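You operate a simulated robot arm through the tools that you are given. There is no shell and no other tool.

Carry out the task below with a simulated two-armed robot. There is one attempt and no reset: what you move stays moved.

TASK
Roll the purple marble down to the ring pocket, then the teal marble to the other pocket.
Fine: set the gate lever, drop the marble in the hopper and press the yellow button.

Only the result counts: the job must be done as asked and must still hold three seconds after the hand-in. Knocking over, shifting, dropping, spilling or breaking anything else fails it.

THE ROBOT
Two 7-joint arms with two-finger parallel grippers on one trunk that stands fixed in place. Base frame: the origin is at the foot of the trunk, x ahead of it, y to its left, z up; the work surface is at about z = 762. Units: mm, degrees, N and s.
The left shoulder is at [97, 174, 1116], the right one opposite. With the tool pointing down near the work surface each hand reaches from about 280 to 720 mm from the base axis, measured 20 degrees to its own side. Payload 3.6 kg a hand.
Tool frame (each hand has its own): the origin (TCP) lies between the finger pads and is the grasp point; the fingertips stand 30 mm ahead of it; z points along the fingers, y is the line along which they close. The gripper opens to 110 mm. The fingers are 20 mm wide and 10 mm thick; the gripper's body (48 by 112 mm) begins 55 mm behind the TCP.
Orientation is told as [roll, pitch, yaw] about the base's x, y, z axes, in that order, counted from this pose: with the fingers straight down and closing along the base's y, the tool's x points along the base's -x, its y along +y and its z along -z.

THE INTERFACE
- The arms move only by the tool servo_tool. It takes "left_motion", "right_motion" or both (then of equal length, played together; a hand with none holds still); each is text: rows parted by semicolons, each of 7 numbers parted by spaces: the shift along the tool's x, y, z in units of 20 mm (1.0 is 20 mm), then the turn, a rotation vector about the tool's x, y, z in units of 4 degrees (1.0 is 4 degrees), then the opening, from 0 (shut) to 1 (fully open). In form: x y z wx wy wz claw; .... A call has 1 to 20 rows; each row shifts and turns the commanded pose from where the row before left it, along the tool's axes as they then stand. A call with a number of a shift or a turn outside -1 to 1 is refused whole. A row lasts 0.2 s, in which the tool goes at most 50 mm and 8.6 degrees; a call with a longer step from one row to the next is refused whole, and so is a gripper value outside its range. Where a pose cannot be reached the arm comes as near as it can. A force on the tool above 40 N (or 10 N above the force at the start of the call, whichever is more), or a blocked arm, ends the call early, and 0.2 s more pass. The fingers move at their own pace (about 153 mm/s each) and stop on an object; they squeeze with about 30 N. The grip force told is the motor's: it shows also when the fingers shut on nothing. Time passes only in rows, and 0.2 s behind the last, so rows that do not move let the fingers close. It gives the time, the measured TCP pose, the force on the tool (base axes), the opening and the grip force at its end, in the units of the frame above (readings bear some noise), with the torque about the TCP (base axes, N m) and any sound that the robot's microphone picked up.
- Cameras (640 x 400 px; columns grow to the right, rows downward): "scene" is now at [199.3, -15.5, 1292.3]; the picture's right is [-0.17, -0.99, 0.00], its down [-0.53, 0.09, -0.85] and it looks along [0.83, -0.14, -0.53] (base axes); focal length 314 px, centre (320, 200). "left" rides on the left gripper at [72, -17, -103] in its tool frame; the picture's right is [0.23, 0.97, 0.00], its down [-0.76, 0.18, -0.62] and it looks along [-0.61, 0.14, 0.78] (tool axes); focal length 222 px, centre (320, 200). "right" rides on the right gripper at [73, 17, -103] in its tool frame; the picture's right is [-0.23, 0.97, 0.00], its down [-0.76, -0.18, -0.62] and it looks along [-0.61, -0.14, 0.78] (tool axes); focal length 222 px, centre (320, 200). There is no depth. A picture from a camera that has moved, and an enlarged one, comes with that camera's place and axes in the base frame and with its lens.
- snapshot(camera): a new picture of that camera. No time passes.
- lift_body(by): moves the trunk up (or, below 0, down) by that many mm; the arms and the scene camera ride with it, the base frame stays. It gives what a move gives, with no picture.
- turn_head(pan, tilt): turns the head with the scene camera to pan (to the left, within 86 degrees either way) and tilt (down, from -29 to 69), counted from straight ahead of the robot (the tilt from the chest, where the trunk bows). It gives what a move gives.
- enlarge(camera, box): a new picture of the part [left, top, right, bottom] of that camera's present view, enlarged. No time passes.
- finish_job(): hands the job in; it is judged then, once.

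Places have to be worked out from the pictures, the camera data and where the tool is seen. Open the grippers and draw the arms clear of the work before you hand the job in, unless the task says otherwise.

The tools are called as name(argument=value, ...) on one line, values as JSON. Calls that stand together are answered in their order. servo_tool: Moves the arms, as the interface text tells. Its arguments: {"type":"object","properties":{"left_motion":{"type":"string"},"right_motion":{"type":"string"}},"required":[]} The other tools are called the same way: lift_body (by) moves the trunk up or down; turn_head (pan, tilt) turns the head that bears the scene camera; snapshot (camera) takes a picture; enlarge (camera, box) takes an enlarged picture of a part of a camera's view; finish_job () hands the job in.

At the start:

```text
time_s: 0.0
left_ee_pos: [521.0, 145.1, 1116.3]
left_tool_rot: [0.0, -0.1, 0.1]
left_ft_force: [-0.8, -0.5, 0.7]
left_torque: [0.01, -0.02, -0.02]
left_finger_gap: 110.1
left_grip_force: 0.0
right_ee_pos: [493.7, -264.6, 1138.3]
right_tool_rot: [-0.1, 0.1, 0.0]
right_ft_force: [-0.3, 0.5, 0.7]
right_torque: [0.02, -0.01, 0.03]
right_finger_gap: 110.3
right_grip_force: 0.0
trunk travel left (down, up): [-233.0, 530.0]
head pan, tilt (commanded): [-9.9, 32.2]
```

scene: 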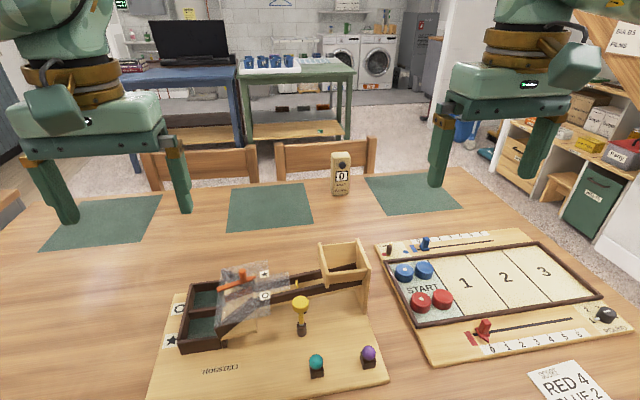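
right: 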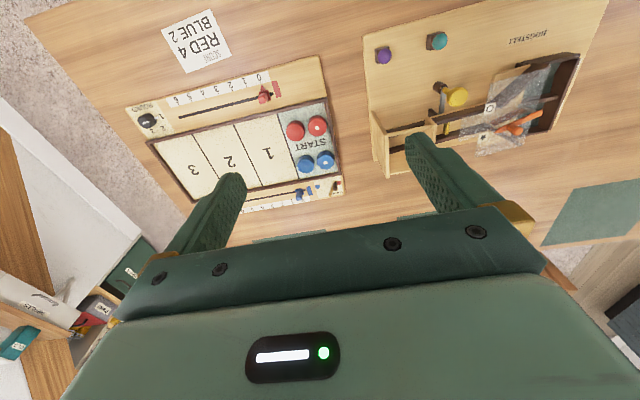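
left: 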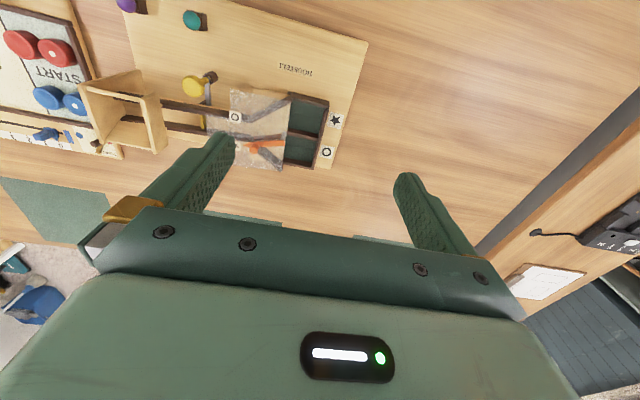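

I start by looking closely at the marble run: hopper, gate lever, button, pockets and marbles.

enlarge(camera="scene", box=[140, 230, 400, 400])

enlarge(camera="left", box=[70, 0, 380, 190])

enlarge(camera="right", box=[350, 0, 620, 190])

```text
2.35 times, centred on (270, 315) of scene
camera zoom: at [199.3, -15.5, 1292.3], right [-0.17, -0.99, 0.0], down [-0.53, 0.09, -0.85], along [0.83, -0.14, -0.53], focal length 739 px, centre (438, -71)
```

zoom: 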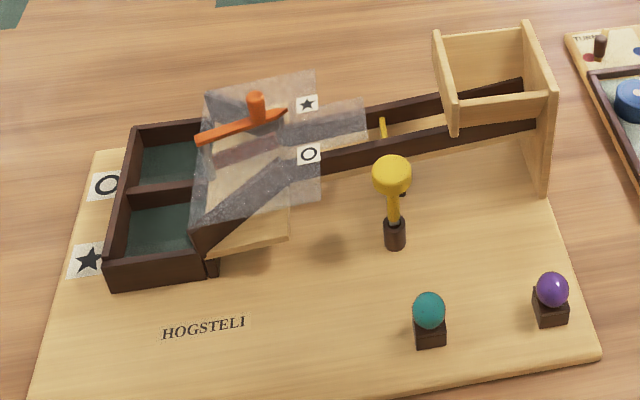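

```text
2.06 times, centred on (225, 95) of left
camera zoom: at [449.9, 127.1, 1218.3], right [-0.23, 0.97, 0.0], down [0.76, 0.18, 0.62], along [0.61, 0.14, -0.78], focal length 459 px, centre (516, 417)
```

zoom: 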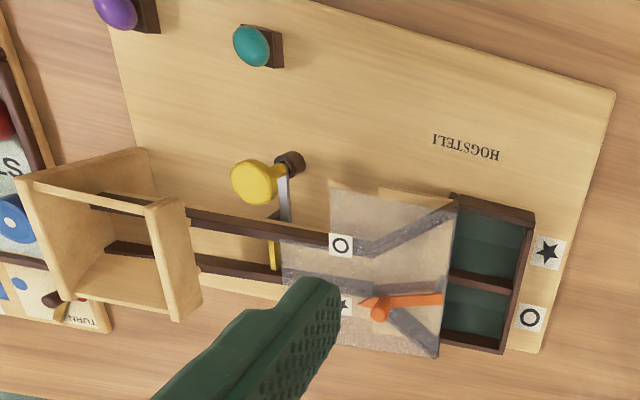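

```text
2.11 times, centred on (485, 95) of right
camera zoom: at [421.2, -247.6, 1242.5], right [0.23, 0.97, 0.0], down [0.76, -0.18, 0.62], along [0.61, -0.14, -0.78], focal length 468 px, centre (-27, 421)
```

zoom: 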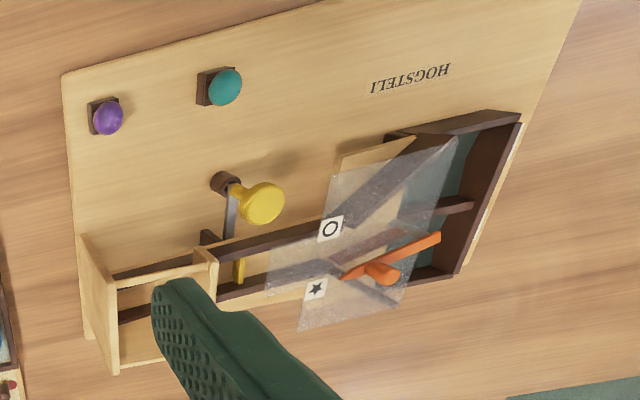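

The run has a hopper on its right end, a star pocket (near) and a ring pocket (far) on its left, an orange lever on a clear cover, and a yellow button at roughly (572, -42, 835). I move the left hand down for a closer look at the lever and gate.

servo_tool(left_motion="-0.12 -0.45 0.93 0 0 0 1; -0.12 -0.45 0.93 0 0 0 1; -0.12 -0.45 0.93 0 0 0 1; -0.12 -0.45 0.93 0 0 0 1; -0.12 -0.45 0.93 0 0 0 1; -0.12 -0.45 0.93 0 0 0 1; -0.12 -0.45 0.93 0 0 0 1; -0.12 -0.45 0.93 0 0 0 1")

snapshot(camera="left")

enlarge(camera="left", box=[170, 40, 490, 240])

```text
time_s: 1.8
left_ee_pos: [542.6, 72.1, 967.9]
left_tool_rot: [0.1, -0.1, 0.0]
left_ft_force: [-0.7, -0.1, -0.4]
left_torque: [-0.01, 0.04, 0.01]
left_finger_gap: 110.0
left_grip_force: 0.0
right_ee_pos: [494.8, -264.5, 1138.5]
right_tool_rot: [-0.1, 0.1, 0.2]
right_ft_force: [-0.2, -0.4, -0.1]
right_torque: [0.03, 0.0, 0.02]
right_finger_gap: 110.0
right_grip_force: 0.0
trunk travel left (down, up): [-233.0, 530.0]
head pan, tilt (commanded): [-9.9, 32.2]
```

```text
taken
camera left: at [471.7, 55.7, 1068.8], right [-0.23, 0.97, 0.0], down [0.76, 0.18, 0.62], along [0.61, 0.14, -0.78], focal length 222 px, centre (320, 200)
```

left: 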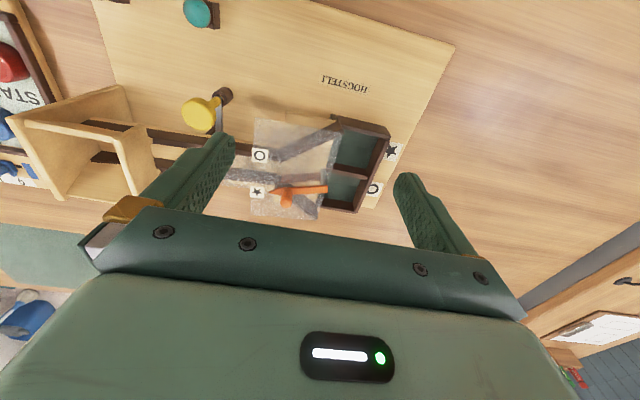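

```text
2.00 times, centred on (330, 140) of left
camera zoom: at [471.7, 55.7, 1068.8], right [-0.23, 0.97, 0.0], down [0.76, 0.18, 0.62], along [0.61, 0.14, -0.78], focal length 444 px, centre (300, 320)
```

zoom: 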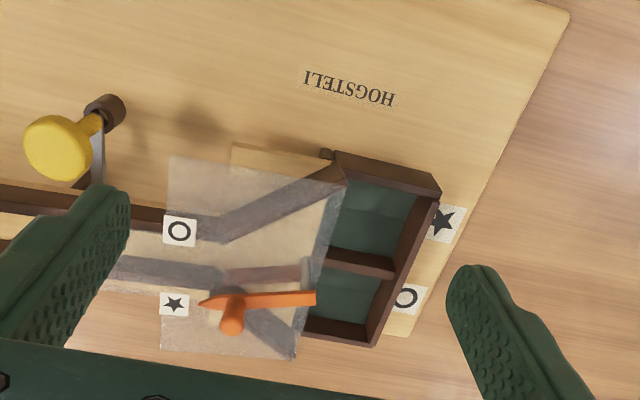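

The lever's pointed tip lies by the star label and its blunt end lies over the divider between the pockets. I enlarge further to see where it pivots and where the vane is.

enlarge(camera="left", box=[236, 105, 396, 220])

enlarge(camera="scene", box=[160, 240, 320, 360])

enlarge(camera="right", box=[440, 40, 600, 170])

```text
3.48 times, centred on (316, 162) of left
camera zoom: at [471.7, 55.7, 1068.8], right [-0.23, 0.97, 0.0], down [0.76, 0.18, 0.62], along [0.61, 0.14, -0.78], focal length 773 px, centre (334, 330)
```

zoom: 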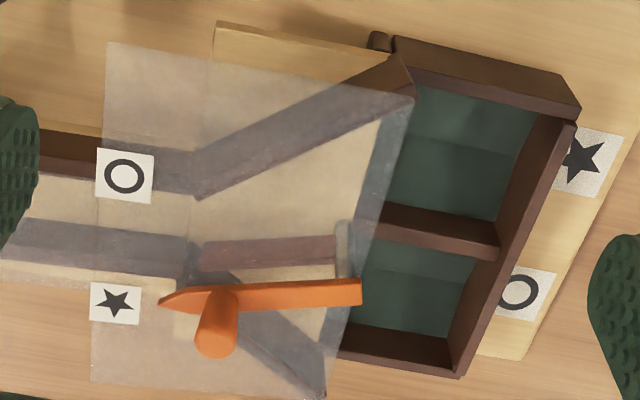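

```text
3.33 times, centred on (240, 300) of scene
camera zoom: at [199.6, -15.7, 1292.2], right [-0.17, -0.99, 0.0], down [-0.53, 0.09, -0.85], along [0.83, -0.14, -0.53], focal length 1047 px, centre (587, -133)
```

zoom: 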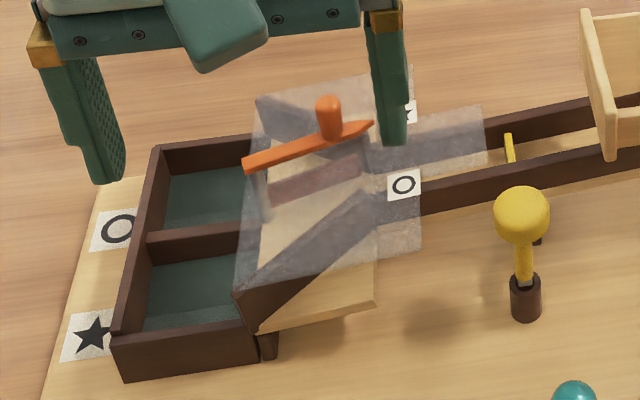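

```text
3.08 times, centred on (520, 105) of right
camera zoom: at [421.6, -247.8, 1242.3], right [0.23, 0.97, 0.0], down [0.76, -0.18, 0.62], along [0.61, -0.14, -0.78], focal length 684 px, centre (-295, 492)
```

zoom: 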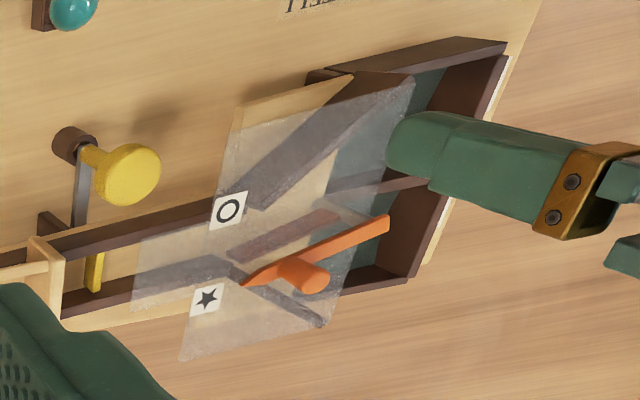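

The brown vane sits under the lever, pivoting at the blunt end near (632, 100) and closing the far (ring) channel when the tip is at the star label. The knob is near (648, 55) with its top at z≈860, so I bring the left hand above it with the fingers half open.

servo_tool(left_motion="-0.75 -0.12 0.38 0 0 0 0.5; -0.75 -0.12 0.38 0 0 0 0.5; -0.75 -0.12 0.38 0 0 0 0.5; -0.75 -0.12 0.38 0 0 0 0.5; -0.75 -0.12 0.38 0 0 0 0.5; -0.75 -0.12 0.38 0 0 0 0.5; -0.75 -0.12 0.38 0 0 0 0.5; 0 0 0 0 0 0 0.5")

snapshot(camera="scene")

snapshot(camera="left")

```text
time_s: 3.6
left_ee_pos: [645.1, 56.4, 914.1]
left_tool_rot: [0.0, 0.0, 0.1]
left_ft_force: [0.0, 0.0, 0.4]
left_torque: [0.03, -0.01, -0.02]
left_finger_gap: 55.0
left_grip_force: 0.1
right_ee_pos: [493.1, -263.7, 1138.7]
right_tool_rot: [-0.1, 0.0, 0.1]
right_ft_force: [0.3, 0.4, 0.3]
right_torque: [0.03, 0.0, 0.02]
right_finger_gap: 110.3
right_grip_force: 0.1
trunk travel left (down, up): [-233.0, 530.0]
head pan, tilt (commanded): [-9.9, 32.2]
```

```text
taken
camera scene: at [199.2, -15.4, 1292.4], right [-0.17, -0.99, 0.0], down [-0.53, 0.09, -0.85], along [0.83, -0.14, -0.53], focal length 314 px, centre (320, 200)
```

scene: 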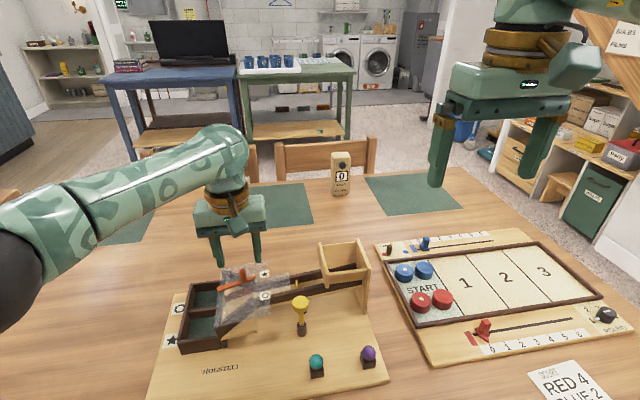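

```text
taken
camera left: at [573.9, 38.9, 1015.9], right [-0.23, 0.97, 0.0], down [0.76, 0.18, 0.62], along [0.61, 0.14, -0.78], focal length 222 px, centre (320, 200)
```

left: 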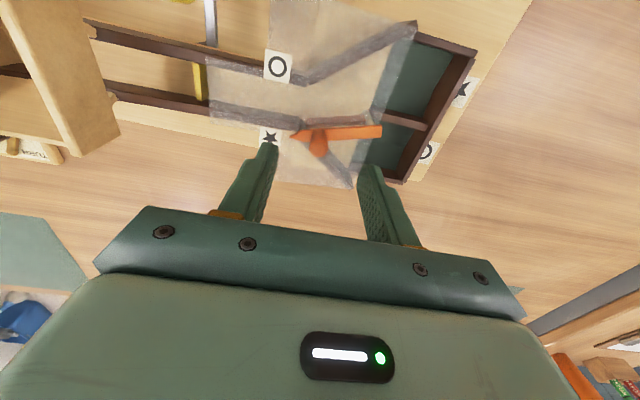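

The hand is above the knob; I zoom in to check the alignment and heights before going down.

enlarge(camera="scene", box=[180, 210, 310, 310])

enlarge(camera="left", box=[220, 90, 420, 220])

enlarge(camera="right", box=[440, 40, 600, 170])

```text
4.00 times, centred on (245, 260) of scene
camera zoom: at [199.2, -15.4, 1292.4], right [-0.17, -0.99, 0.0], down [-0.53, 0.09, -0.85], along [0.83, -0.14, -0.53], focal length 1256 px, centre (620, -40)
```

zoom: 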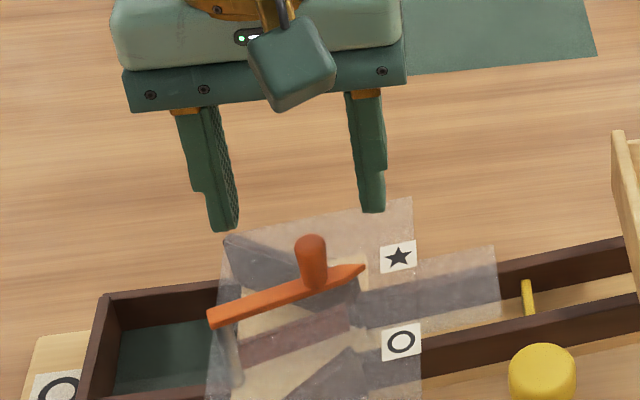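

```text
3.08 times, centred on (320, 155) of left
camera zoom: at [573.9, 38.9, 1015.9], right [-0.23, 0.97, 0.0], down [0.76, 0.18, 0.62], along [0.61, 0.14, -0.78], focal length 684 px, centre (320, 338)
```

zoom: 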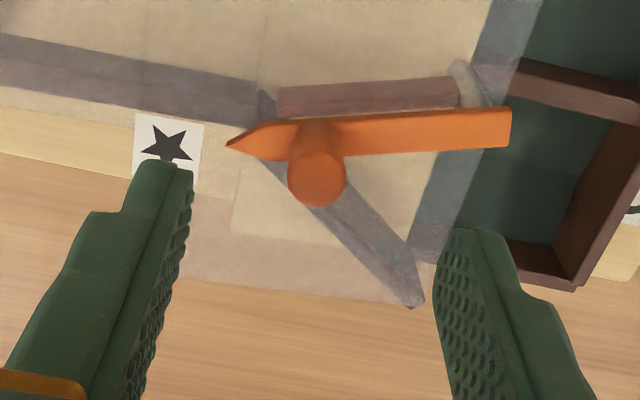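

```text
3.08 times, centred on (520, 105) of right
camera zoom: at [421.1, -247.4, 1242.6], right [0.22, 0.97, 0.0], down [0.76, -0.18, 0.62], along [0.61, -0.14, -0.78], focal length 684 px, centre (-295, 492)
```

zoom: 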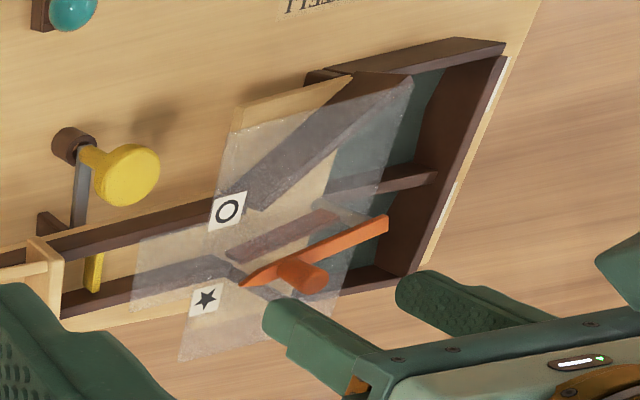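

Alignment is good: knob centre about (645, 55), midway between the fingers. I go down 34 mm so the fingertips are about 8 mm above the lever bar.

servo_tool(left_motion="0 -0.03 0.57 0 0 0 0.5; 0 -0.03 0.57 0 0 0 0.5; 0 0 0.56 0 0 0 0.5; 0 0 0 0 0 0 0.5")

enlarge(camera="scene", box=[180, 210, 310, 310])

enlarge(camera="left", box=[220, 90, 420, 220])

```text
time_s: 4.6
left_ee_pos: [646.2, 56.5, 880.3]
left_tool_rot: [0.0, 0.0, 0.2]
left_ft_force: [0.0, 0.2, -0.3]
left_torque: [0.02, -0.03, -0.01]
left_finger_gap: 54.7
left_grip_force: 0.0
right_ee_pos: [493.7, -263.4, 1139.6]
right_tool_rot: [-0.1, -0.2, 0.1]
right_ft_force: [0.0, -1.0, 0.0]
right_torque: [-0.01, 0.0, -0.01]
right_finger_gap: 109.9
right_grip_force: 0.0
trunk travel left (down, up): [-233.0, 530.0]
head pan, tilt (commanded): [-9.9, 32.2]
```

```text
4.00 times, centred on (245, 260) of scene
camera zoom: at [199.2, -15.7, 1292.4], right [-0.17, -0.99, 0.0], down [-0.53, 0.09, -0.85], along [0.83, -0.14, -0.53], focal length 1256 px, centre (620, -40)
```

zoom: 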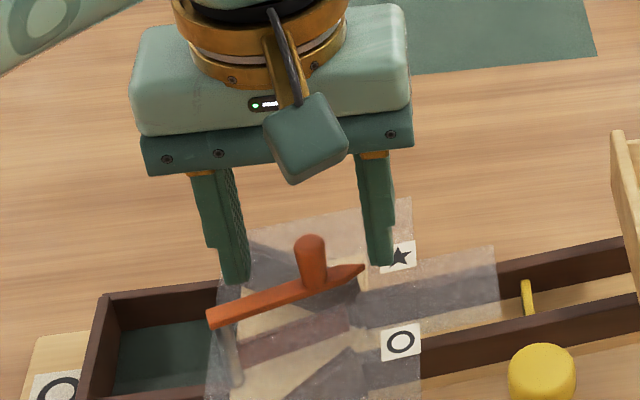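

```text
3.08 times, centred on (320, 155) of left
camera zoom: at [573.6, 38.4, 982.2], right [-0.23, 0.97, 0.0], down [0.76, 0.18, 0.62], along [0.61, 0.14, -0.78], focal length 684 px, centre (320, 338)
```

zoom: 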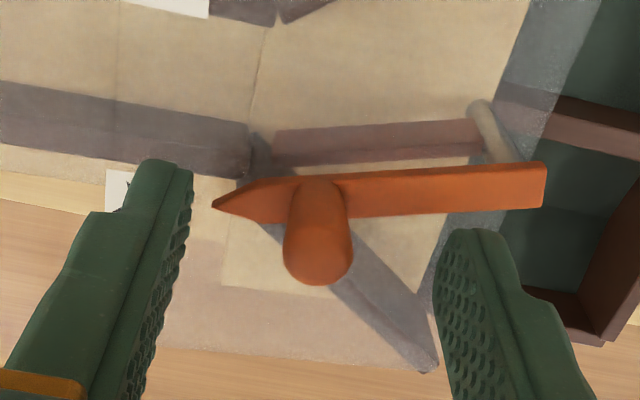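

Fingers straddle the knob without touching anything. I close on it.

servo_tool(left_motion="0 0 0 0 0 0 0.3; 0 0 0 0 0 0 0.15; 0 0 0 0 0 0 0.05; 0 0 0 0 0 0 0.05")

enlarge(camera="left", box=[220, 90, 420, 220])

enlarge(camera="scene", box=[180, 210, 310, 310])

```text
time_s: 5.6
left_ee_pos: [644.4, 55.6, 879.8]
left_tool_rot: [0.0, 0.2, 0.1]
left_ft_force: [0.0, -3.7, -0.9]
left_torque: [-0.04, 0.08, 0.04]
left_finger_gap: 13.6
left_grip_force: 44.8
right_ee_pos: [493.0, -264.7, 1138.5]
right_tool_rot: [0.0, -0.1, 0.0]
right_ft_force: [0.4, 0.0, 0.7]
right_torque: [-0.01, -0.03, -0.02]
right_finger_gap: 110.1
right_grip_force: 0.0
trunk travel left (down, up): [-233.0, 530.0]
head pan, tilt (commanded): [-9.9, 32.2]
```

```text
3.08 times, centred on (320, 155) of left
camera zoom: at [573.7, 37.6, 982.3], right [-0.23, 0.97, 0.0], down [0.76, 0.18, 0.62], along [0.61, 0.14, -0.78], focal length 684 px, centre (320, 338)
```

zoom: 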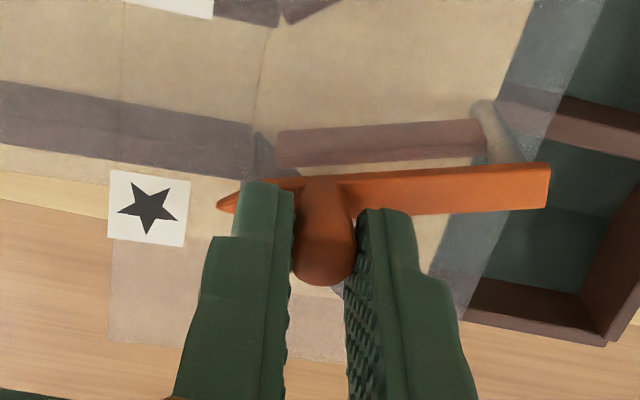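

```text
4.00 times, centred on (245, 260) of scene
camera zoom: at [199.4, -16.2, 1292.3], right [-0.17, -0.99, 0.0], down [-0.53, 0.09, -0.85], along [0.83, -0.14, -0.53], focal length 1256 px, centre (620, -40)
```

zoom: 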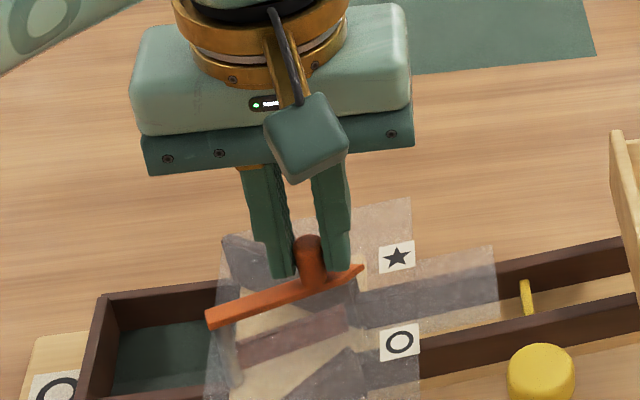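

The knob is gripped (gap 13.6 mm). I sweep it towards the robot along an arc about the pivot at (630, 96), first half of the swing.

servo_tool(left_motion="0.18 -0.055 0 0 0 0 0.05; 0.185 -0.04 0 0 0 0 0.05; 0.19 -0.025 0 0 0 0 0.05; 0.19 -0.01 0 0 0 0 0.05")

enlarge(camera="left", box=[220, 90, 420, 220])

enlarge(camera="scene", box=[180, 210, 310, 310])

```text
time_s: 6.6
left_ee_pos: [630.0, 54.1, 879.7]
left_tool_rot: [-0.1, 0.0, 0.0]
left_ft_force: [4.8, 1.3, 4.3]
left_torque: [-0.02, -0.4, -0.25]
left_finger_gap: 13.7
left_grip_force: 44.8
right_ee_pos: [494.1, -263.2, 1138.2]
right_tool_rot: [-0.1, 0.0, 0.2]
right_ft_force: [-0.1, -0.1, 0.2]
right_torque: [-0.02, 0.02, 0.0]
right_finger_gap: 109.8
right_grip_force: 0.0
trunk travel left (down, up): [-233.0, 530.0]
head pan, tilt (commanded): [-9.9, 32.2]
```

```text
3.08 times, centred on (320, 155) of left
camera zoom: at [559.3, 35.4, 982.1], right [-0.23, 0.97, 0.0], down [0.76, 0.18, 0.62], along [0.61, 0.14, -0.78], focal length 684 px, centre (320, 338)
```

zoom: 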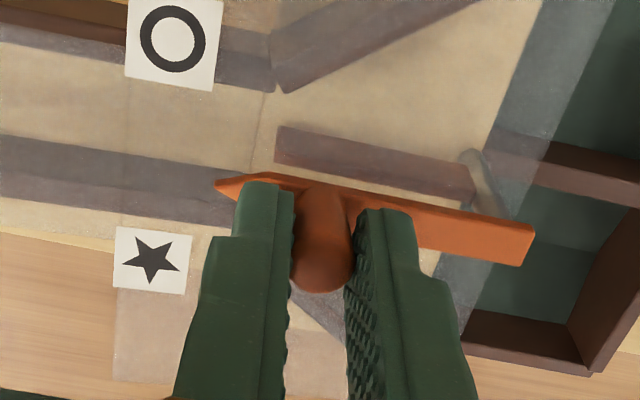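

```text
4.00 times, centred on (245, 260) of scene
camera zoom: at [199.5, -15.2, 1292.4], right [-0.17, -0.99, 0.0], down [-0.53, 0.09, -0.85], along [0.83, -0.14, -0.53], focal length 1256 px, centre (620, -40)
```

zoom: 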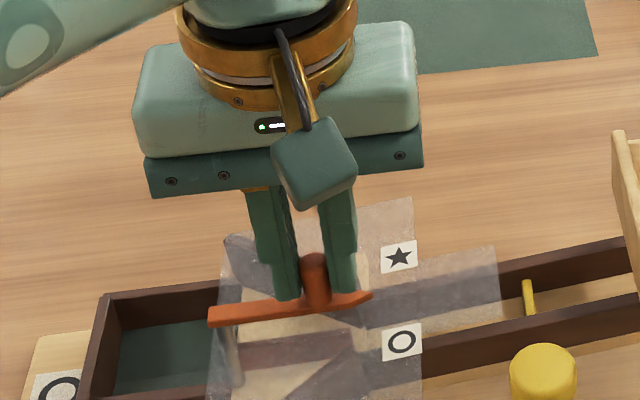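

The lever and vane swing together, and the forces are small. I continue the arc through the second half.

servo_tool(left_motion="0.19 0.01 0 0 0 0 0.05; 0.19 0.025 0 0 0 0 0.05; 0.185 0.04 0 0 0 0 0.05; 0.18 0.055 0 0 0 0 0.05")

enlarge(camera="left", box=[220, 90, 420, 220])

enlarge(camera="scene", box=[180, 210, 310, 310])

```text
time_s: 7.6
left_ee_pos: [615.8, 55.2, 880.5]
left_tool_rot: [-0.1, 0.1, 0.0]
left_ft_force: [3.6, -3.0, 5.3]
left_torque: [-0.06, -0.08, -0.11]
left_finger_gap: 13.8
left_grip_force: 44.7
right_ee_pos: [493.9, -264.6, 1137.9]
right_tool_rot: [0.0, -0.1, 0.0]
right_ft_force: [-0.3, 0.4, -0.4]
right_torque: [0.01, -0.01, 0.01]
right_finger_gap: 110.1
right_grip_force: 0.0
trunk travel left (down, up): [-233.0, 530.0]
head pan, tilt (commanded): [-9.9, 32.2]
```

```text
3.08 times, centred on (320, 155) of left
camera zoom: at [543.9, 37.7, 982.0], right [-0.23, 0.97, 0.0], down [0.76, 0.18, 0.62], along [0.61, 0.14, -0.78], focal length 684 px, centre (320, 338)
```

zoom: 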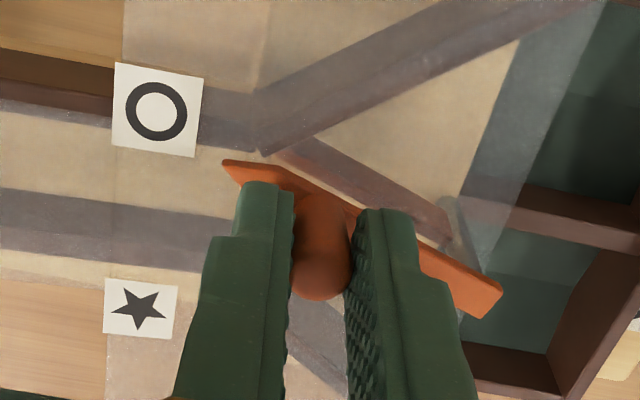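

```text
4.00 times, centred on (245, 260) of scene
camera zoom: at [199.2, -16.0, 1292.4], right [-0.17, -0.99, 0.0], down [-0.53, 0.09, -0.85], along [0.83, -0.14, -0.53], focal length 1256 px, centre (620, -40)
```

zoom: 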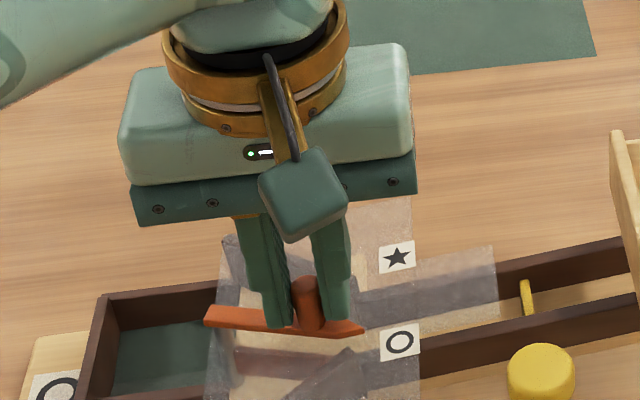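

The vane tip is nearly at the near wall's corner. I nudge 2 mm more to see whether it meets its stop.

servo_tool(left_motion="0.1 0.04 0 0 0 0 0.05; 0 0 0 0 0 0 0.05")

enlarge(camera="left", box=[240, 90, 360, 170])

```text
time_s: 8.2
left_ee_pos: [615.3, 54.7, 879.7]
left_tool_rot: [0.0, 0.0, 0.1]
left_ft_force: [16.1, -8.9, 11.0]
left_torque: [-0.2, 0.08, -0.07]
left_finger_gap: 13.5
left_grip_force: 44.8
right_ee_pos: [495.7, -264.9, 1137.1]
right_tool_rot: [0.0, 0.0, 0.2]
right_ft_force: [-0.2, 0.9, 0.4]
right_torque: [-0.02, -0.01, 0.02]
right_finger_gap: 110.0
right_grip_force: 0.1
trunk travel left (down, up): [-233.0, 530.0]
head pan, tilt (commanded): [-9.9, 32.2]
```

```text
5.00 times, centred on (300, 130) of left
camera zoom: at [543.4, 37.6, 981.8], right [-0.23, 0.97, 0.0], down [0.76, 0.18, 0.62], along [0.61, 0.14, -0.78], focal length 1111 px, centre (420, 550)
```

zoom: 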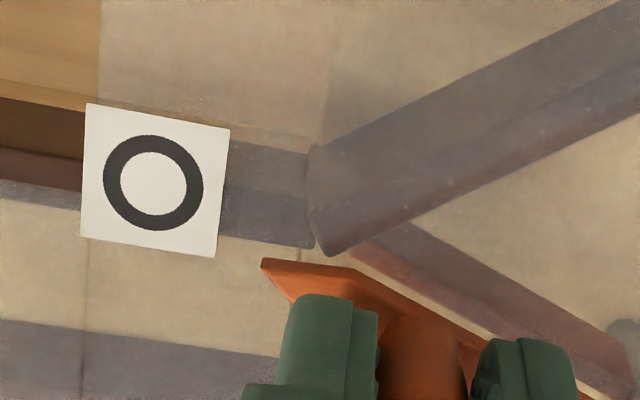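

Force rose to about 16 N without further travel, so the lever is at its ring stop. I relax the push, open the fingers, and rise clear.

servo_tool(left_motion="-0.06 -0.03 0 0 0 0 0.05; 0 0 0 0 0 0 0.3; 0 0 0 0 0 0 0.5; 0 0 -0.5 0 0 0 0.5; 0 0 -1 0 0 0 0.5; 0 0 -1 0 0 0 0.5")

enlarge(camera="left", box=[220, 60, 420, 190])

enlarge(camera="scene", box=[160, 220, 320, 340])

```text
time_s: 9.6
left_ee_pos: [613.7, 55.5, 933.1]
left_tool_rot: [-0.1, 0.2, 0.0]
left_ft_force: [0.5, 0.6, -0.4]
left_torque: [0.01, -0.03, 0.01]
left_finger_gap: 54.7
left_grip_force: 0.0
right_ee_pos: [493.8, -263.2, 1139.0]
right_tool_rot: [-0.2, -0.2, 0.0]
right_ft_force: [0.6, 0.2, -1.0]
right_torque: [-0.01, 0.01, 0.01]
right_finger_gap: 110.2
right_grip_force: 0.0
trunk travel left (down, up): [-233.0, 530.0]
head pan, tilt (commanded): [-9.9, 32.2]
```

```text
3.08 times, centred on (320, 125) of left
camera zoom: at [542.2, 37.0, 1034.7], right [-0.23, 0.97, 0.0], down [0.76, 0.18, 0.62], along [0.61, 0.14, -0.78], focal length 684 px, centre (320, 431)
```

zoom: 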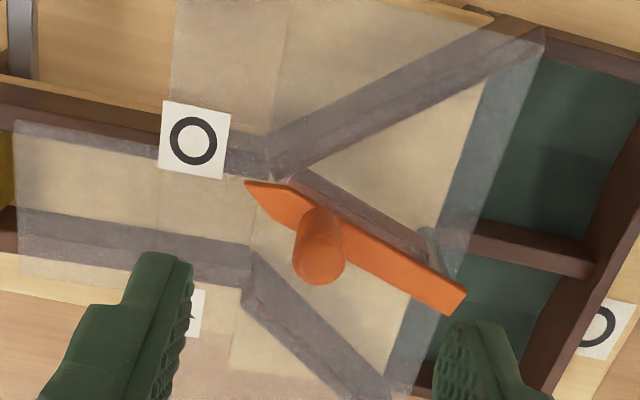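

```text
3.33 times, centred on (240, 280) of scene
camera zoom: at [199.1, -15.6, 1292.4], right [-0.17, -0.99, 0.0], down [-0.53, 0.09, -0.85], along [0.83, -0.14, -0.53], focal length 1047 px, centre (587, -67)
```

zoom: 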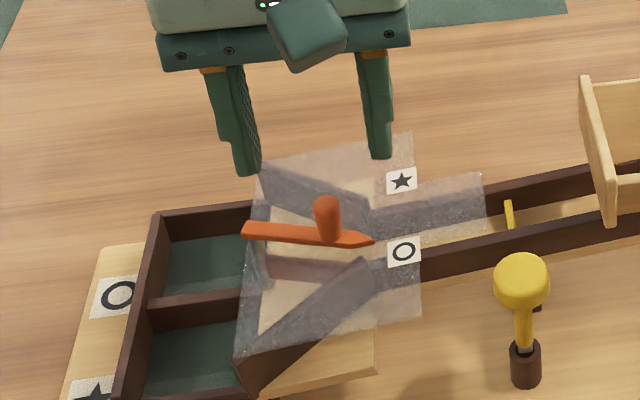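

The lever stays at ring, with the vane closing the near channel so the far (ring) pocket is open. I draw the left hand away and bring the right hand above the purple marble for a look.

servo_tool(left_motion="0.37 0.52 -0.43 0 0 0 0.5; 0.37 0.52 -0.43 0 0 0 0.5; 0.37 0.52 -0.43 0 0 0 0.5; 0.37 0.52 -0.43 0 0 0 0.5; 0.37 0.52 -0.43 0 0 0 0.5; 0.37 0.52 -0.43 0 0 0 0.5; 0.37 0.52 -0.43 0 0 0 0.5; 0.37 0.52 -0.43 0 0 0 0.5; 0.37 0.52 -0.43 0 0 0 0.5; 0.37 0.52 -0.43 0 0 0 0.5", right_motion="0 0.57 0.89 0 0 0 0.6; 0 0.57 0.89 0 0 0 0.6; 0 0.57 0.89 0 0 0 0.6; 0 0.57 0.89 0 0 0 0.6; 0 0.57 0.89 0 0 0 0.6; 0 0.57 0.89 0 0 0 0.6; 0 0.57 0.89 0 0 0 0.6; 0 0.57 0.89 0 0 0 0.6; 0 0.57 0.89 0 0 0 0.6; 0 0.57 0.89 0 0 0 0.6")

snapshot(camera="right")

snapshot(camera="scene")

```text
time_s: 11.8
left_ee_pos: [540.8, 159.6, 1017.0]
left_tool_rot: [-0.1, 0.1, 0.1]
left_ft_force: [0.8, -0.2, 0.5]
left_torque: [-0.02, 0.02, 0.0]
left_finger_gap: 54.8
left_grip_force: 0.1
right_ee_pos: [493.2, -149.7, 960.1]
right_tool_rot: [0.0, -0.2, 0.0]
right_ft_force: [0.6, -0.6, -0.7]
right_torque: [-0.01, 0.01, 0.02]
right_finger_gap: 65.9
right_grip_force: 0.1
trunk travel left (down, up): [-233.0, 530.0]
head pan, tilt (commanded): [-9.9, 32.2]
```

```text
taken
camera right: at [420.6, -133.6, 1064.2], right [0.23, 0.97, 0.0], down [0.76, -0.18, 0.62], along [0.61, -0.14, -0.78], focal length 222 px, centre (320, 200)
```

right: 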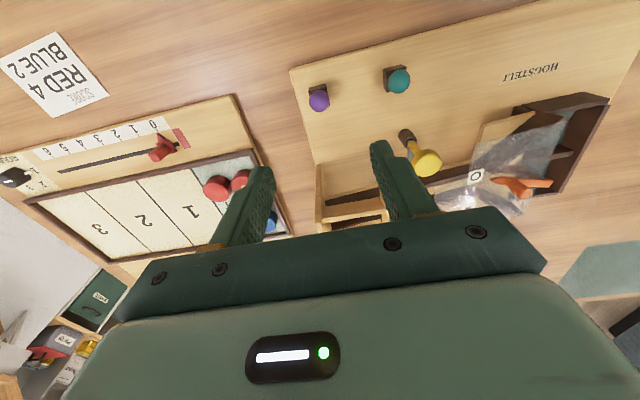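

```text
taken
camera scene: at [199.3, -15.0, 1292.3], right [-0.17, -0.99, 0.0], down [-0.53, 0.09, -0.85], along [0.83, -0.14, -0.53], focal length 314 px, centre (320, 200)
```

scene: 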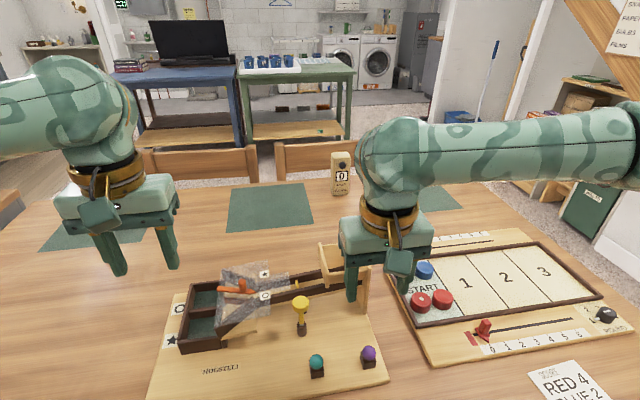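

Now I zoom on the marbles with both cameras for accurate positions.

enlarge(camera="right", box=[290, 60, 430, 150])

enlarge(camera="scene", box=[290, 330, 400, 400])

enlarge(camera="left", box=[60, 0, 260, 120])

```text
4.44 times, centred on (360, 105) of right
camera zoom: at [420.6, -133.6, 1064.2], right [0.23, 0.97, 0.0], down [0.76, -0.18, 0.62], along [0.61, -0.14, -0.78], focal length 987 px, centre (142, 622)
```

zoom: 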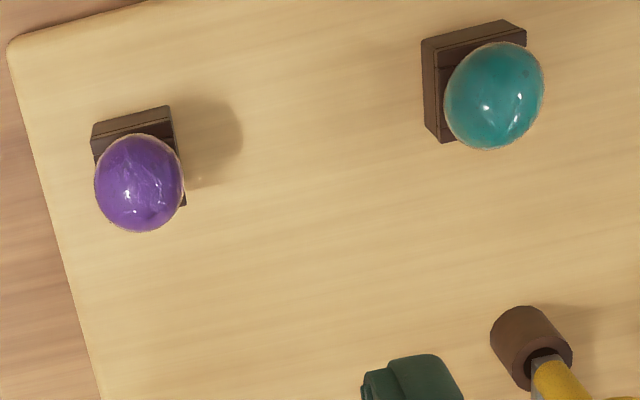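

```text
5.71 times, centred on (345, 365) of scene
camera zoom: at [199.3, -15.0, 1292.3], right [-0.17, -0.99, 0.0], down [-0.53, 0.09, -0.85], along [0.83, -0.14, -0.53], focal length 1795 px, centre (177, -743)
```

zoom: 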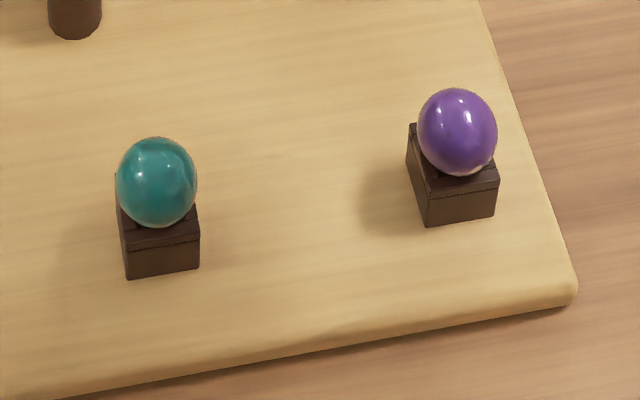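

```text
3.20 times, centred on (160, 60) of left
camera zoom: at [469.1, 141.6, 1118.8], right [-0.23, 0.97, 0.0], down [0.76, 0.18, 0.62], along [0.61, 0.14, -0.78], focal length 711 px, centre (832, 648)
```

zoom: 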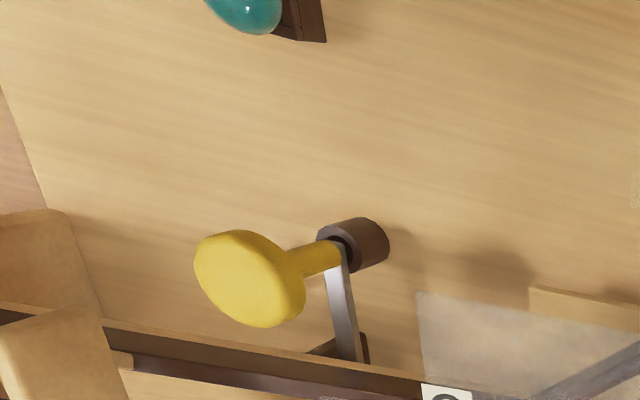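

Purple marble is at about (490.3, -150.2, 793) and teal at (490.5, -60.3, 793), each about 22.8 mm across. I look at the hopper too, before grasping.

enlarge(camera="left", box=[0, 40, 200, 180])

enlarge(camera="right", box=[290, 120, 460, 240])

enlarge(camera="scene", box=[280, 225, 400, 325])

```text
2.86 times, centred on (100, 110) of left
camera zoom: at [469.1, 141.6, 1118.8], right [-0.23, 0.97, 0.0], down [0.76, 0.18, 0.62], along [0.61, 0.14, -0.78], focal length 635 px, centre (949, 457)
```

zoom: 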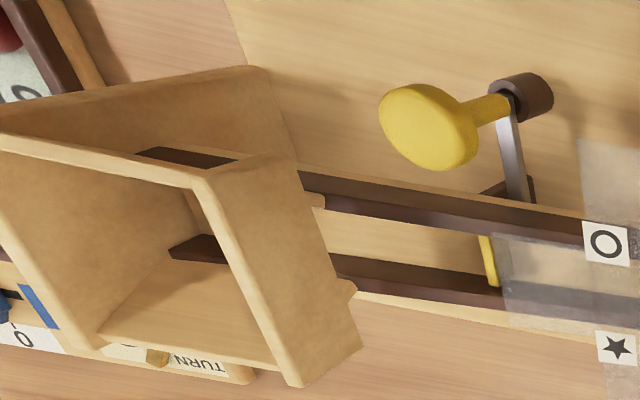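

```text
3.33 times, centred on (375, 180) of right
camera zoom: at [420.6, -133.6, 1064.2], right [0.23, 0.97, 0.0], down [0.76, -0.18, 0.62], along [0.61, -0.14, -0.78], focal length 740 px, centre (137, 267)
```

zoom: 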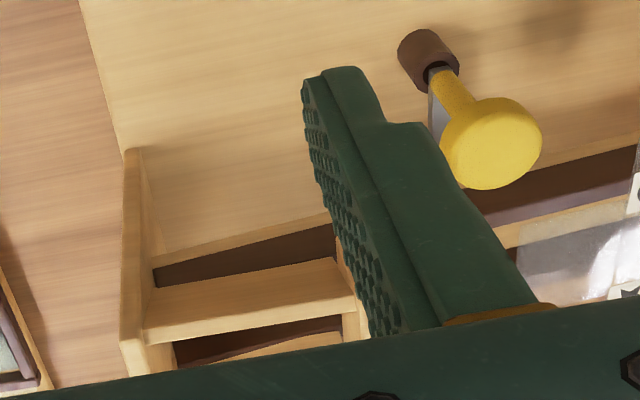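

```text
4.00 times, centred on (340, 275) of scene
camera zoom: at [199.3, -15.0, 1292.3], right [-0.17, -0.99, 0.0], down [-0.53, 0.09, -0.85], along [0.83, -0.14, -0.53], focal length 1256 px, centre (240, -100)
```

zoom: 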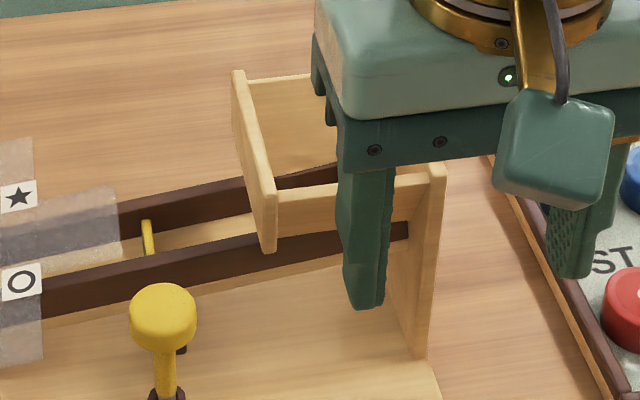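

The hopper opening spans roughly x 592–676, y -170 to -97 with its rim at z≈887. I lower the right hand over the purple marble in a first stage, with the fingers at 50 mm.

servo_tool(right_motion="0.025 -0.005 0.9 0 0 0 0.45; 0.025 -0.005 0.9 0 0 0 0.45; 0.025 -0.005 0.9 0 0 0 0.45; 0.025 -0.005 0.9 0 0 0 0.45; 0.025 0 0.9 0 0 0 0.45; 0.025 0 0.9 0 0 0 0.45; 0 0 0 0 0 0 0.45")

snapshot(camera="right")

enlarge(camera="scene", box=[290, 300, 440, 400])

```text
time_s: 13.4
left_ee_pos: [540.3, 158.9, 1017.0]
left_tool_rot: [-0.1, 0.0, 0.2]
left_ft_force: [-0.2, 0.9, 0.2]
left_torque: [0.02, -0.02, -0.02]
left_finger_gap: 55.1
left_grip_force: 0.1
right_ee_pos: [488.6, -150.7, 850.6]
right_tool_rot: [0.0, 0.0, 0.1]
right_ft_force: [0.3, -0.1, 0.0]
right_torque: [0.0, -0.01, -0.01]
right_finger_gap: 49.4
right_grip_force: 0.1
trunk travel left (down, up): [-233.0, 530.0]
head pan, tilt (commanded): [-9.9, 32.2]
```

```text
taken
camera right: at [415.8, -134.7, 955.8], right [0.22, 0.97, 0.0], down [0.76, -0.18, 0.62], along [0.61, -0.14, -0.78], focal length 222 px, centre (320, 200)
```

right: 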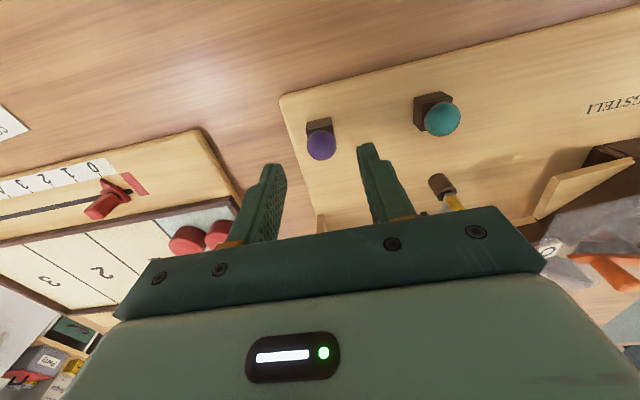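

```text
4.00 times, centred on (365, 350) of scene
camera zoom: at [199.2, -15.4, 1292.4], right [-0.17, -0.99, 0.0], down [-0.53, 0.09, -0.85], along [0.83, -0.14, -0.53], focal length 1256 px, centre (140, -400)
```

zoom: 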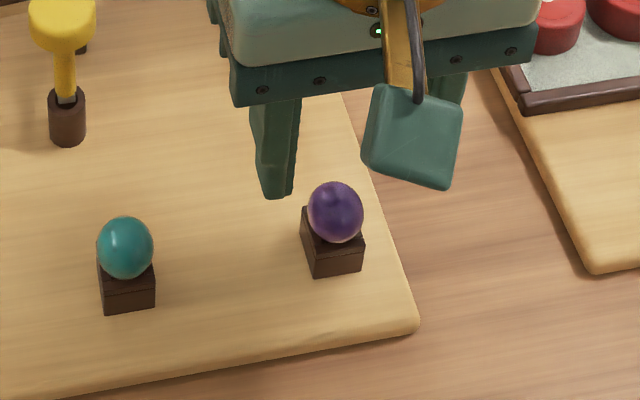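

The marble is centred between the fingers (camera gives x≈491, y≈-151). I descend to TCP z≈815 so the fingertips are just below the marble's middle.

servo_tool(right_motion="-0.03 0 0.6 0 0 0 0.45; -0.03 0 0.6 0 0 0 0.45; 0 0 0.57 0 0 0 0.45; 0 0 0 0 0 0 0.45")

enlarge(camera="right", box=[220, 110, 420, 230])

enlarge(camera="scene", box=[290, 300, 440, 400])

```text
time_s: 14.4
left_ee_pos: [541.0, 158.7, 1017.2]
left_tool_rot: [-0.1, 0.0, 0.1]
left_ft_force: [0.2, -0.8, -1.1]
left_torque: [0.0, -0.04, -0.01]
left_finger_gap: 55.1
left_grip_force: 0.0
right_ee_pos: [491.3, -150.0, 816.9]
right_tool_rot: [-0.1, 0.0, 0.2]
right_ft_force: [-0.7, 0.8, -0.4]
right_torque: [-0.02, 0.0, 0.06]
right_finger_gap: 49.5
right_grip_force: 0.1
trunk travel left (down, up): [-233.0, 530.0]
head pan, tilt (commanded): [-9.9, 32.2]
```

```text
3.20 times, centred on (320, 170) of right
camera zoom: at [419.2, -133.6, 920.9], right [0.23, 0.97, 0.0], down [0.76, -0.18, 0.62], along [0.61, -0.14, -0.78], focal length 711 px, centre (320, 296)
```

zoom: 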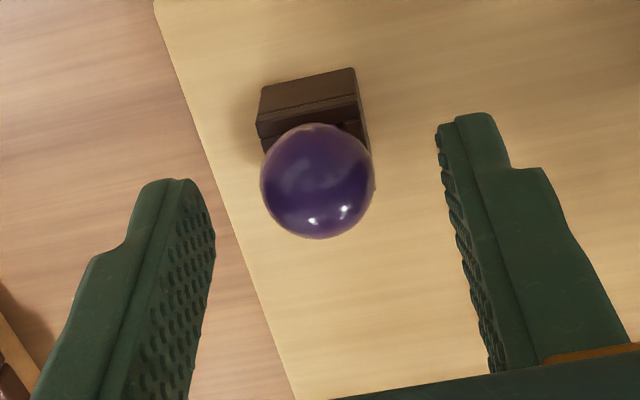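

```text
4.00 times, centred on (365, 350) of scene
camera zoom: at [199.2, -15.5, 1292.4], right [-0.17, -0.99, 0.0], down [-0.53, 0.09, -0.85], along [0.83, -0.14, -0.53], focal length 1256 px, centre (140, -400)
```

zoom: 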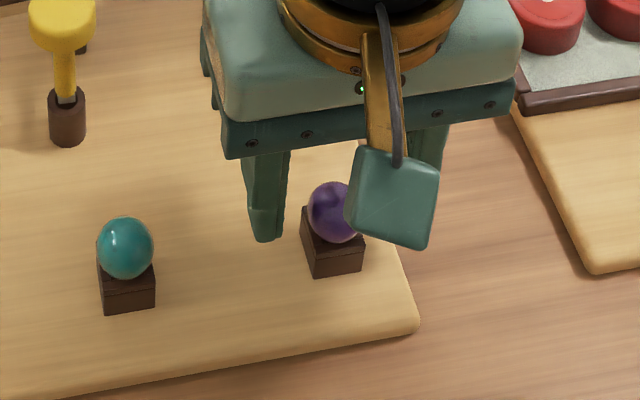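

The marble is well centred; I go 2.5 mm lower and close on it.

servo_tool(right_motion="0.04 -0.02 0.12 0 0 0 0.45; 0 0 0 0 0 0 0.3; 0 0 0 0 0 0 0.2; 0 0 0 0 0 0 0.12; 0 0 0 0 0 0 0.12")

enlarge(camera="right", box=[220, 110, 420, 230])

enlarge(camera="scene", box=[290, 300, 440, 400])

```text
time_s: 15.6
left_ee_pos: [540.7, 157.8, 1017.2]
left_tool_rot: [0.0, 0.0, 0.0]
left_ft_force: [1.1, 0.7, -0.9]
left_torque: [-0.03, 0.01, 0.01]
left_finger_gap: 55.1
left_grip_force: 0.1
right_ee_pos: [491.3, -149.3, 814.2]
right_tool_rot: [-0.1, -0.2, 0.1]
right_ft_force: [1.0, 1.2, 0.2]
right_torque: [0.0, -0.02, 0.0]
right_finger_gap: 20.0
right_grip_force: 29.8
trunk travel left (down, up): [-233.0, 530.0]
head pan, tilt (commanded): [-9.9, 32.2]
```

```text
3.20 times, centred on (320, 170) of right
camera zoom: at [418.9, -133.9, 918.8], right [0.23, 0.97, 0.0], down [0.76, -0.18, 0.62], along [0.61, -0.14, -0.78], focal length 711 px, centre (320, 296)
```

zoom: 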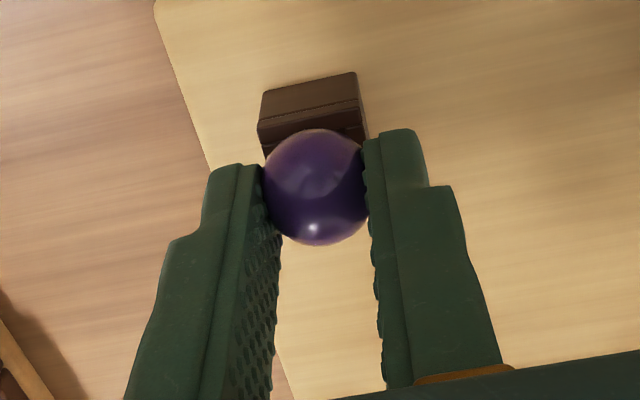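

```text
4.00 times, centred on (365, 350) of scene
camera zoom: at [199.4, -15.3, 1292.3], right [-0.17, -0.99, 0.0], down [-0.53, 0.09, -0.85], along [0.83, -0.14, -0.53], focal length 1256 px, centre (140, -400)
```

zoom: 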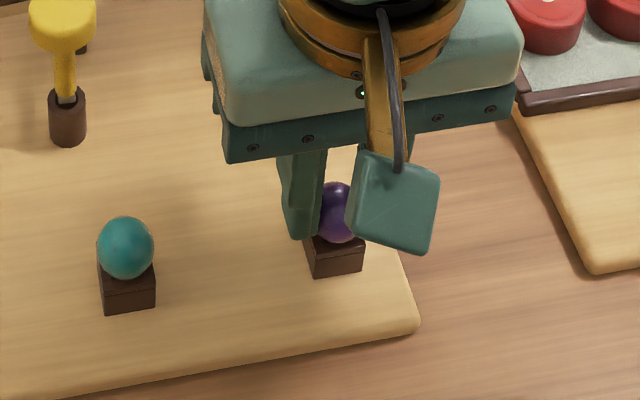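

Grip reads 30 N at a 20 mm gap, so the marble is held. I lift it slowly straight up.

servo_tool(right_motion="0 0 -0.15 0 0 0 0.12; 0 0 -0.3 0 0 0 0.12; 0 0 -0.5 0 0 0 0.12; 0 0 -0.6 0 0 0 0.12; 0 0 -0.6 0 0 0 0.12; 0 0 0 0 0 0 0.12")

enlarge(camera="right", box=[220, 110, 420, 230])

enlarge(camera="scene", box=[290, 280, 440, 400])

```text
time_s: 17.0
left_ee_pos: [541.4, 158.9, 1017.2]
left_tool_rot: [0.0, 0.1, 0.0]
left_ft_force: [-0.2, 0.0, 0.8]
left_torque: [0.02, 0.02, -0.01]
left_finger_gap: 55.2
left_grip_force: 0.0
right_ee_pos: [490.7, -151.3, 859.1]
right_tool_rot: [-0.1, -0.1, 0.2]
right_ft_force: [-0.2, -0.2, -0.2]
right_torque: [-0.01, -0.03, 0.02]
right_finger_gap: 19.9
right_grip_force: 30.0
trunk travel left (down, up): [-233.0, 530.0]
head pan, tilt (commanded): [-9.9, 32.2]
```

```text
3.20 times, centred on (320, 170) of right
camera zoom: at [417.9, -134.9, 962.5], right [0.23, 0.97, 0.0], down [0.76, -0.18, 0.62], along [0.61, -0.14, -0.78], focal length 711 px, centre (320, 296)
```

zoom: 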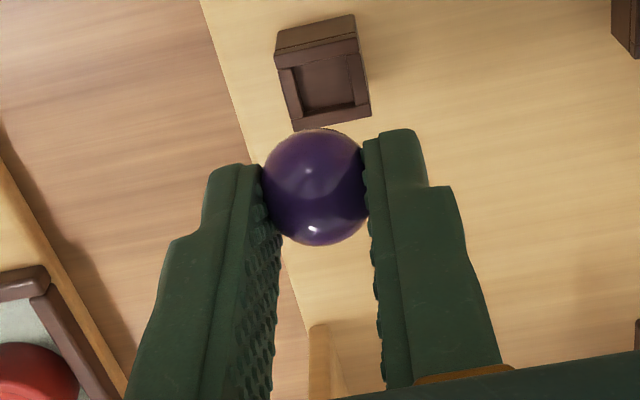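

```text
3.33 times, centred on (365, 340) of scene
camera zoom: at [199.5, -15.5, 1292.3], right [-0.17, -0.99, 0.0], down [-0.53, 0.09, -0.85], along [0.83, -0.14, -0.53], focal length 1047 px, centre (170, -267)
```

zoom: 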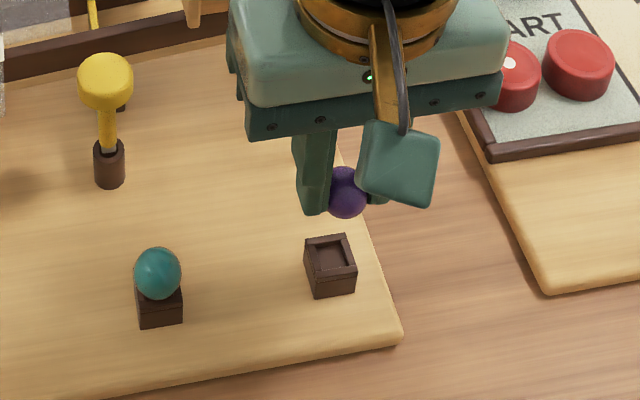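

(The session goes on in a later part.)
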